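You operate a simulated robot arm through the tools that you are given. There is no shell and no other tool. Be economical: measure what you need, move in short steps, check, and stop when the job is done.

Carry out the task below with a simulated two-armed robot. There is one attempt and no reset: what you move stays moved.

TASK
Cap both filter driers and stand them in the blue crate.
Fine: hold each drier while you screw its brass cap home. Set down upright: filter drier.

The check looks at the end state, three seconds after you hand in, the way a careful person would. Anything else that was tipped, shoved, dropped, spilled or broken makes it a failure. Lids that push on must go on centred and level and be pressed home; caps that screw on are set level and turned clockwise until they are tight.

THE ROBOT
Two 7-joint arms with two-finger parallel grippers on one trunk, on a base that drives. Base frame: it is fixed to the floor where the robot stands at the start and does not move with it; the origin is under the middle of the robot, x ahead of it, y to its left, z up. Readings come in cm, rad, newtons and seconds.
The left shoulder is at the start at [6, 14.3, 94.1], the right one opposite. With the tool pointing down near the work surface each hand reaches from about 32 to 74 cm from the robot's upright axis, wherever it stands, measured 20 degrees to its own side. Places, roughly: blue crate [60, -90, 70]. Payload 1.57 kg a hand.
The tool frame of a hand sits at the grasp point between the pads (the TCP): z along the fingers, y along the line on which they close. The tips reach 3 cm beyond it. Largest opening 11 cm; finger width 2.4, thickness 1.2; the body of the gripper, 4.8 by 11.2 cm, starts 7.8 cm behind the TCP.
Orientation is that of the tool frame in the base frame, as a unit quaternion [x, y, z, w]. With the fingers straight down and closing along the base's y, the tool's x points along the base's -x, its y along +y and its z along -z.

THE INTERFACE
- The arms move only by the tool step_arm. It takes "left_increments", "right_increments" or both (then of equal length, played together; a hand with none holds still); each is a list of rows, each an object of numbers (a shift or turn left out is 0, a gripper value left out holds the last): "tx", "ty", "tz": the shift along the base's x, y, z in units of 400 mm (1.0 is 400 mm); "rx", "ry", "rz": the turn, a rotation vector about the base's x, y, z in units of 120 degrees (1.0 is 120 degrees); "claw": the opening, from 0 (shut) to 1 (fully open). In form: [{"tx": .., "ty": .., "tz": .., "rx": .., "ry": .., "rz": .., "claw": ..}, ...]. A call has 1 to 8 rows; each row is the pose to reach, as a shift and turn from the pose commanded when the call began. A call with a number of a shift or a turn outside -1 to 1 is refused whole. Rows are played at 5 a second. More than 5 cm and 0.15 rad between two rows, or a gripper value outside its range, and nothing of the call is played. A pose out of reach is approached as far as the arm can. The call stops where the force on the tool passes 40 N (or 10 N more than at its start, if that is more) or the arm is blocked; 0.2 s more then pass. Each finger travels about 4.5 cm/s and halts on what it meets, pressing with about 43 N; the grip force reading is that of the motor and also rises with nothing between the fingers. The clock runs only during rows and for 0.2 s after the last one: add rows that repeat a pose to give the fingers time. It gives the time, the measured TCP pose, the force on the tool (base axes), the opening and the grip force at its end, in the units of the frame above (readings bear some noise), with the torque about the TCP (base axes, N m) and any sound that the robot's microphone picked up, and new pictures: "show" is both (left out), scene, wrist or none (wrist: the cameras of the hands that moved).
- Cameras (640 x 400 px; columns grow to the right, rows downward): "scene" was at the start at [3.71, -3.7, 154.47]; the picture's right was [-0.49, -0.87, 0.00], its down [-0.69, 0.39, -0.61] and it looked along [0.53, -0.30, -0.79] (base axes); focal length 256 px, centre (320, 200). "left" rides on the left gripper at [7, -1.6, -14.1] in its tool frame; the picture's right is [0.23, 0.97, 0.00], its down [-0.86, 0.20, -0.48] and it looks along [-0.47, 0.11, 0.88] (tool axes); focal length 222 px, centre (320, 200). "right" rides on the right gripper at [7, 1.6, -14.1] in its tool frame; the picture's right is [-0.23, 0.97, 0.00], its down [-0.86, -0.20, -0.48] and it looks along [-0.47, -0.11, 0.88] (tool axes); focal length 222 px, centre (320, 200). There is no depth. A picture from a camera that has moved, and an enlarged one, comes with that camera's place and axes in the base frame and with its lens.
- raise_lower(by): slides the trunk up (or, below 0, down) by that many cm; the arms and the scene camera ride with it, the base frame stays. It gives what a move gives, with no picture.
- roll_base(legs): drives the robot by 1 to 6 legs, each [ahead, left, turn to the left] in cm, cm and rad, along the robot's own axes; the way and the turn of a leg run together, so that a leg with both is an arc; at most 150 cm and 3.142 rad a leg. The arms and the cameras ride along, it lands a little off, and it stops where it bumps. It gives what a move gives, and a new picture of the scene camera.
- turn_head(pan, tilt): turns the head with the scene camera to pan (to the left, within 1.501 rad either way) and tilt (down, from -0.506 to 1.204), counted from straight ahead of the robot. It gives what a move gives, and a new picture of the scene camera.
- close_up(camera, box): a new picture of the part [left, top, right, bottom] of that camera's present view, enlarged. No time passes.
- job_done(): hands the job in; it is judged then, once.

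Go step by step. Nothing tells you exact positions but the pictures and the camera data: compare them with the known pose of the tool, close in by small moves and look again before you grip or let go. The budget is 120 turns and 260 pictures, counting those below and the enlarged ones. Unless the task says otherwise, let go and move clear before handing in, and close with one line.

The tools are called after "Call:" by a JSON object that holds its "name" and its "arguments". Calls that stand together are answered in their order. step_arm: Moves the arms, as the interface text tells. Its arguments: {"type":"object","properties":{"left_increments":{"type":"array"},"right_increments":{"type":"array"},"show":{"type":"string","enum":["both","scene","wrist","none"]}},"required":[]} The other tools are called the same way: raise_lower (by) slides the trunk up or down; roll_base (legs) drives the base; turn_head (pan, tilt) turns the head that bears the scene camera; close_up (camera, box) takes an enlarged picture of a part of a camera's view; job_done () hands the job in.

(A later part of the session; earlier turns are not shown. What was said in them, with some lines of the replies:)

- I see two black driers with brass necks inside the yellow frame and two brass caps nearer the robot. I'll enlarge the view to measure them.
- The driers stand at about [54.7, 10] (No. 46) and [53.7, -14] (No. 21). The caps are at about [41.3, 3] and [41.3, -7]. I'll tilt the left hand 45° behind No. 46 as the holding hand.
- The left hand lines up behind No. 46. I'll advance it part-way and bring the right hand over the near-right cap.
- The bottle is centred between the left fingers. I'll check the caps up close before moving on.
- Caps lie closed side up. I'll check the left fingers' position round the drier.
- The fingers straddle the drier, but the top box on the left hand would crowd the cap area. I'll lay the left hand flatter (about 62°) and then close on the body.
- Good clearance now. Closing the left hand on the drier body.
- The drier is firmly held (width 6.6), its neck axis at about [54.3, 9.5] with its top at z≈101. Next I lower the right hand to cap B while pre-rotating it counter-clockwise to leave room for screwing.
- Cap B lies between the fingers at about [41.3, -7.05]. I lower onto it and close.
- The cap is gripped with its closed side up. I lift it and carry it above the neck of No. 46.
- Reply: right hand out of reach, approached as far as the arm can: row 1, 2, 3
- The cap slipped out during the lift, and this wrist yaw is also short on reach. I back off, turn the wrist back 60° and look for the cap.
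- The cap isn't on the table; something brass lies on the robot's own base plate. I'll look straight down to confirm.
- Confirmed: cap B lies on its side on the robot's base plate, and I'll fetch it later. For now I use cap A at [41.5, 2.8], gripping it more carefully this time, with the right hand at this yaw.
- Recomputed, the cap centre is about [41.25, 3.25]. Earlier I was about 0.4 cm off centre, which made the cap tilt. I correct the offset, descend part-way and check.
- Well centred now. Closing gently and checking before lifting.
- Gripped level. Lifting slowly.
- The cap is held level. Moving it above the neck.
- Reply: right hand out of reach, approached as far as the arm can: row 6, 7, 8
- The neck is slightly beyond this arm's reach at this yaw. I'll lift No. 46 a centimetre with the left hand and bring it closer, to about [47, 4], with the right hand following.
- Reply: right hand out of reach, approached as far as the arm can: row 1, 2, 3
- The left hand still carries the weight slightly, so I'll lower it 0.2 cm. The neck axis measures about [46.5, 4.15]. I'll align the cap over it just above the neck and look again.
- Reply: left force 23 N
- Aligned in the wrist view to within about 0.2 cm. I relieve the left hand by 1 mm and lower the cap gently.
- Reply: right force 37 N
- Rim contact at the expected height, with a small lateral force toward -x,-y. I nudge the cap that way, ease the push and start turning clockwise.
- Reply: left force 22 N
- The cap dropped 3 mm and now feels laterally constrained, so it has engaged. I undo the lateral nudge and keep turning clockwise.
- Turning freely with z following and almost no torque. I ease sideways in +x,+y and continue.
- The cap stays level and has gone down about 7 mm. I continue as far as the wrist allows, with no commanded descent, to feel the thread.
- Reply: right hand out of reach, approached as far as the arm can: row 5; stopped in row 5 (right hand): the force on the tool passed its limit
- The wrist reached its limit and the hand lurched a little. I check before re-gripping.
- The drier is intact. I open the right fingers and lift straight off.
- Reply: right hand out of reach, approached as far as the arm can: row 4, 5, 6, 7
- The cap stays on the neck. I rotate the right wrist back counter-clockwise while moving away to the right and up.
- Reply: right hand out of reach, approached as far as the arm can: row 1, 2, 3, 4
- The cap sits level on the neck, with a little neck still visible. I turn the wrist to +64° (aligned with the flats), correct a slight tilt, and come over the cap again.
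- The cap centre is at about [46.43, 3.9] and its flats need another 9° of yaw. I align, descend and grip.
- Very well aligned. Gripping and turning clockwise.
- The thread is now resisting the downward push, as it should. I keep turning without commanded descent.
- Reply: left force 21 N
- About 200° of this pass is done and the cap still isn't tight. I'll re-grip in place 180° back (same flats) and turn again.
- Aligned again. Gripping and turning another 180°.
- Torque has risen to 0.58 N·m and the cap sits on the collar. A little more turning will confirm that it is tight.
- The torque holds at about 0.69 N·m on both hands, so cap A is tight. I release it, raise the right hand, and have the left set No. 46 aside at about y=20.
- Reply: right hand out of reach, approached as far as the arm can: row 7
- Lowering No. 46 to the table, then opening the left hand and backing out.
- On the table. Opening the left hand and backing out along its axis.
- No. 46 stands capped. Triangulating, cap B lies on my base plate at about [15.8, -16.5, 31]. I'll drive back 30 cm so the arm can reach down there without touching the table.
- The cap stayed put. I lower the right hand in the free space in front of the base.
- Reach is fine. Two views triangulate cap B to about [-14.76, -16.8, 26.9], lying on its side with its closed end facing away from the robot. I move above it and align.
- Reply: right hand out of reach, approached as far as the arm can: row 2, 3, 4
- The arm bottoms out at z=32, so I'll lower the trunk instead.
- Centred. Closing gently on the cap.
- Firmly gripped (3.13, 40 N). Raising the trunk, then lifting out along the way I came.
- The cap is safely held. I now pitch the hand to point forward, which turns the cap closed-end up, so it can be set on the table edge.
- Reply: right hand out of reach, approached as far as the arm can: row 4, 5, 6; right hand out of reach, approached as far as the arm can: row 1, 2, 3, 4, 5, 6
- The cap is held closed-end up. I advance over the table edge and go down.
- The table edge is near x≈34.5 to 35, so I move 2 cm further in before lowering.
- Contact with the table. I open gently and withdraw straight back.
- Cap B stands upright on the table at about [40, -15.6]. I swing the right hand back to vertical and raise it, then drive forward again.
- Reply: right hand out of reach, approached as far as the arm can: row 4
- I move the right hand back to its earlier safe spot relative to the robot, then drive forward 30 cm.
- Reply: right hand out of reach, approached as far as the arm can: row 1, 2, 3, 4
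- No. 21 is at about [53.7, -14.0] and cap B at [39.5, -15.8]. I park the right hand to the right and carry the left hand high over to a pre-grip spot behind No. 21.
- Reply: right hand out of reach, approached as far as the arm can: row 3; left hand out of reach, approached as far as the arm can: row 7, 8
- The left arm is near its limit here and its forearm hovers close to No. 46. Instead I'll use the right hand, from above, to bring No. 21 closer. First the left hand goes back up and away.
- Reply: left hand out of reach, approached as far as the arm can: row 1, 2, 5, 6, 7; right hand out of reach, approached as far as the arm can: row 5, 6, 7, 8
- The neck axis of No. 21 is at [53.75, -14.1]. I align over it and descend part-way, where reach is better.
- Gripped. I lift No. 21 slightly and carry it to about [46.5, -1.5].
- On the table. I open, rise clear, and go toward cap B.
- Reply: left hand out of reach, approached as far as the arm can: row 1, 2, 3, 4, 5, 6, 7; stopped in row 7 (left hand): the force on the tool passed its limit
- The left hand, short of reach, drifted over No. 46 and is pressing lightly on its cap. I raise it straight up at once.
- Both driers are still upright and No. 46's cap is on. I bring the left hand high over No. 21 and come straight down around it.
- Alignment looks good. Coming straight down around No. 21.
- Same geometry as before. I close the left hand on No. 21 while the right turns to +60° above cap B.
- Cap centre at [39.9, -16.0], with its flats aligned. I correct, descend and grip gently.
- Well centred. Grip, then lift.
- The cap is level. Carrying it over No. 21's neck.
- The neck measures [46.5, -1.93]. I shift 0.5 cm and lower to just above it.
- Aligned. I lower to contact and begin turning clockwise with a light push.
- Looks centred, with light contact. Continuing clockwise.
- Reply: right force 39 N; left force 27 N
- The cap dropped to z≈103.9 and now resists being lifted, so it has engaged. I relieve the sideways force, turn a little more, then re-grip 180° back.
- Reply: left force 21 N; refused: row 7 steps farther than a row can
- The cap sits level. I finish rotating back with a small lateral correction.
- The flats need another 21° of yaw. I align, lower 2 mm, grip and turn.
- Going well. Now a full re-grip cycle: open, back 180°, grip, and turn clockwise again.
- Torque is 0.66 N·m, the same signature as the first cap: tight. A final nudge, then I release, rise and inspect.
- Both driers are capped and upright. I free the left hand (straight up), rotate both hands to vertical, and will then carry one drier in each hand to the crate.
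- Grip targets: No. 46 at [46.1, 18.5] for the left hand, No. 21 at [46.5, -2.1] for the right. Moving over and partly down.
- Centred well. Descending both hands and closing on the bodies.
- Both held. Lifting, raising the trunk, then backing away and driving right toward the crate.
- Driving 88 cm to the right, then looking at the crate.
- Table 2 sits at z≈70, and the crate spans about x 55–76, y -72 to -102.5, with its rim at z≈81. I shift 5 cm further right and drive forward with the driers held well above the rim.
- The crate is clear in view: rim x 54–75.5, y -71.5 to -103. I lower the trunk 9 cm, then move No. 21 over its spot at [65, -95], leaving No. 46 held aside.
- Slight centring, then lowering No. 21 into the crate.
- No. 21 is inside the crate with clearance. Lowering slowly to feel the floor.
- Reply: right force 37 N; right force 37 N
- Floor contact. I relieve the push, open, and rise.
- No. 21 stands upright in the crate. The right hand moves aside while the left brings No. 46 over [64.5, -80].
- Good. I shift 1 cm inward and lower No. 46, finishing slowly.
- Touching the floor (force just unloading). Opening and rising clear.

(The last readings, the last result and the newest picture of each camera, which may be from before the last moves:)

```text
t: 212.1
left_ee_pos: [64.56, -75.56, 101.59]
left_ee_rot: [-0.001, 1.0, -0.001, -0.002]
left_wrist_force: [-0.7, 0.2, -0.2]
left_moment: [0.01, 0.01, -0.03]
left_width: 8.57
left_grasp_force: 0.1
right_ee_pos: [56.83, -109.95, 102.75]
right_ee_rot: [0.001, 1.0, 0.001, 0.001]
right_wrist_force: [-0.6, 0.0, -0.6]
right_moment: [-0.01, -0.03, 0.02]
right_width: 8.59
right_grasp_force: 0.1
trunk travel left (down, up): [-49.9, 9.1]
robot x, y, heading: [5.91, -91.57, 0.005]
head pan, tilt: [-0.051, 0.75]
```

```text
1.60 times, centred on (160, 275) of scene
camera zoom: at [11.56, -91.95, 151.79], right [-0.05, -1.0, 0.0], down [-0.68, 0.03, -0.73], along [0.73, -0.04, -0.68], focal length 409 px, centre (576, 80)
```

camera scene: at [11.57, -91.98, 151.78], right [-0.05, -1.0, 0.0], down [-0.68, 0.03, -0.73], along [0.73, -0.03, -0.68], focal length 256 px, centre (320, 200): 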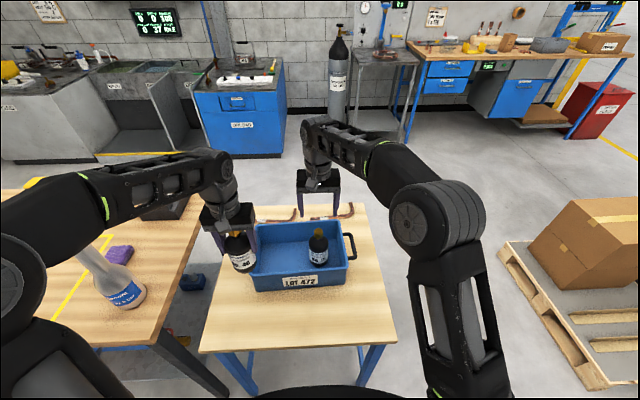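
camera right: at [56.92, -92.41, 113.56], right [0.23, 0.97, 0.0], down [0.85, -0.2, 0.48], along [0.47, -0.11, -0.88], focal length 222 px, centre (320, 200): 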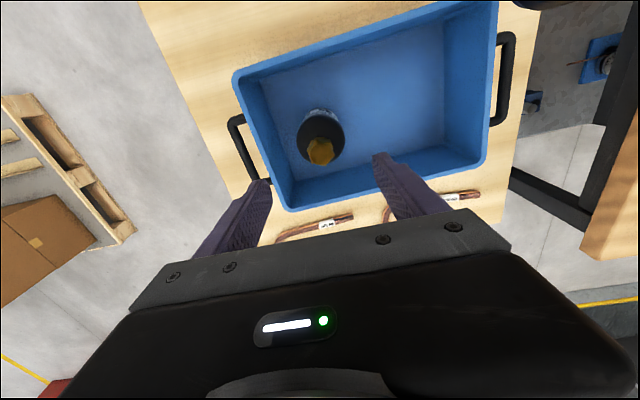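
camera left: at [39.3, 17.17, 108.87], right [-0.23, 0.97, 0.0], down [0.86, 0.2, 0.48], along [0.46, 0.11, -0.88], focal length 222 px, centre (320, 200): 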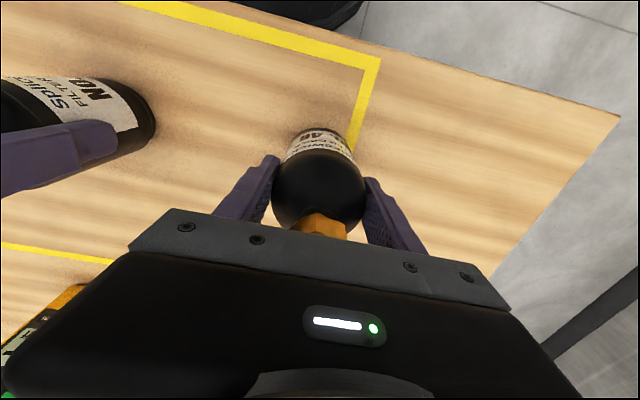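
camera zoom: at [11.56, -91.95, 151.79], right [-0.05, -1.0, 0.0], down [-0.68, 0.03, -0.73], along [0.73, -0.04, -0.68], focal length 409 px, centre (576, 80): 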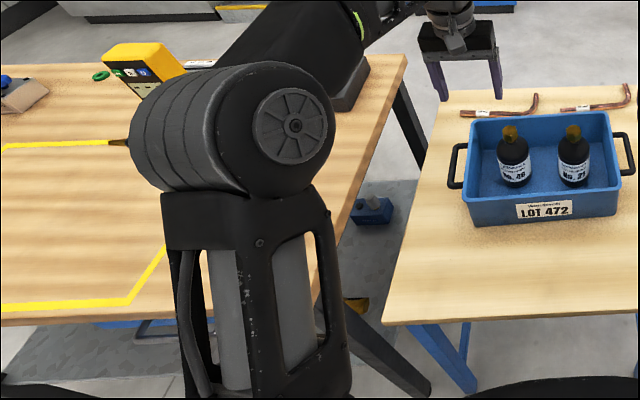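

Both driers stand capped and upright in the crate. The left elbow now hides the spray bottle, so I retract the arm and check that nothing on the bench was disturbed.

Call:
{"name": "step_arm", "arguments": {"left_increments": [{"tx": -0.05}, {"tx": -0.12, "tz": 0.02}, {"tx": -0.19, "tz": 0.04}, {"tx": -0.25, "tz": 0.06}, {"tx": -0.3, "tz": 0.06}], "show": "scene"}}

Call:
{"name": "turn_head", "arguments": {"pan": 0.6, "tilt": 0.75}}

```text
t: 213.2
left_ee_pos: [52.39, -75.55, 103.7]
left_ee_rot: [0.0, 1.0, 0.0, -0.001]
left_wrist_force: [-0.5, 0.0, -0.9]
left_moment: [-0.01, 0.01, 0.0]
left_width: 8.55
left_grasp_force: 0.1
right_ee_pos: [56.84, -109.96, 102.77]
right_ee_rot: [0.0, 1.0, 0.001, 0.001]
right_wrist_force: [-0.2, 0.5, -0.8]
right_moment: [0.01, 0.0, 0.0]
right_width: 8.56
right_grasp_force: 0.0
trunk travel left (down, up): [-49.9, 9.1]
robot x, y, heading: [6.08, -91.76, 0.006]
head pan, tilt: [-0.051, 0.75]
camera scene: at [11.5, -91.99, 151.79], right [-0.05, -1.0, 0.0], down [-0.68, 0.03, -0.73], along [0.73, -0.03, -0.68], focal length 256 px, centre (320, 200)
```

scene: 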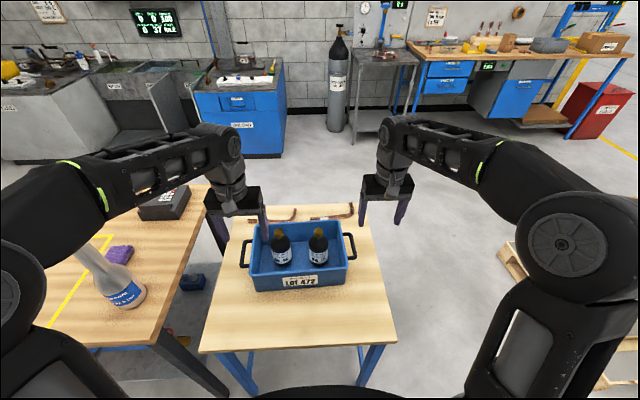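

```text
t: 214.3
left_ee_pos: [52.49, -75.42, 103.8]
left_ee_rot: [-0.001, 1.0, 0.0, -0.002]
left_wrist_force: [0.2, -0.3, 0.1]
left_moment: [-0.06, -0.02, 0.0]
left_width: 8.57
left_grasp_force: 0.1
right_ee_pos: [56.9, -109.98, 102.69]
right_ee_rot: [0.0, 1.0, 0.001, 0.001]
right_wrist_force: [0.2, -0.2, 0.9]
right_moment: [-0.01, -0.01, 0.0]
right_width: 8.58
right_grasp_force: 0.2
trunk travel left (down, up): [-49.9, 9.1]
robot x, y, heading: [6.48, -91.56, 0.004]
head pan, tilt: [0.6, 0.75]
camera scene: at [10.11, -86.92, 151.79], right [0.57, -0.82, 0.0], down [-0.56, -0.39, -0.73], along [0.6, 0.41, -0.68], focal length 256 px, centre (320, 200)
```

scene: 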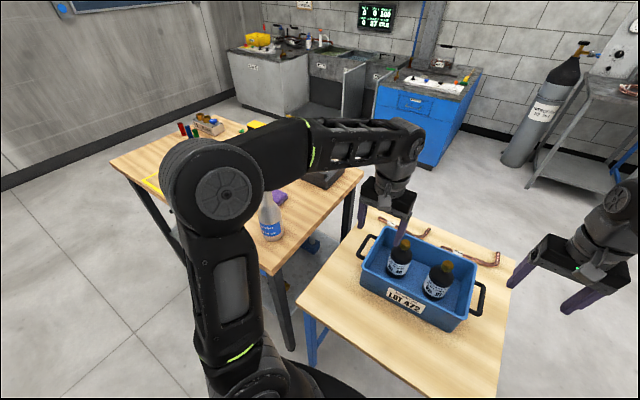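

The spray bottle and everything else on the bench stand where they were. Both driers are capped and upright in the crate, and both hands are clear.

Call:
{"name": "job_done", "arguments": {}}

```text
The job is handed in.
```

Both filter driers (No. 46 and No. 21) have their brass caps screwed tight and stand upright in the blue crate. One cap slipped early on and landed on the robot's base plate; I recovered it and fitted it to No. 21, and nothing else on the bench looked disturbed at the final check.
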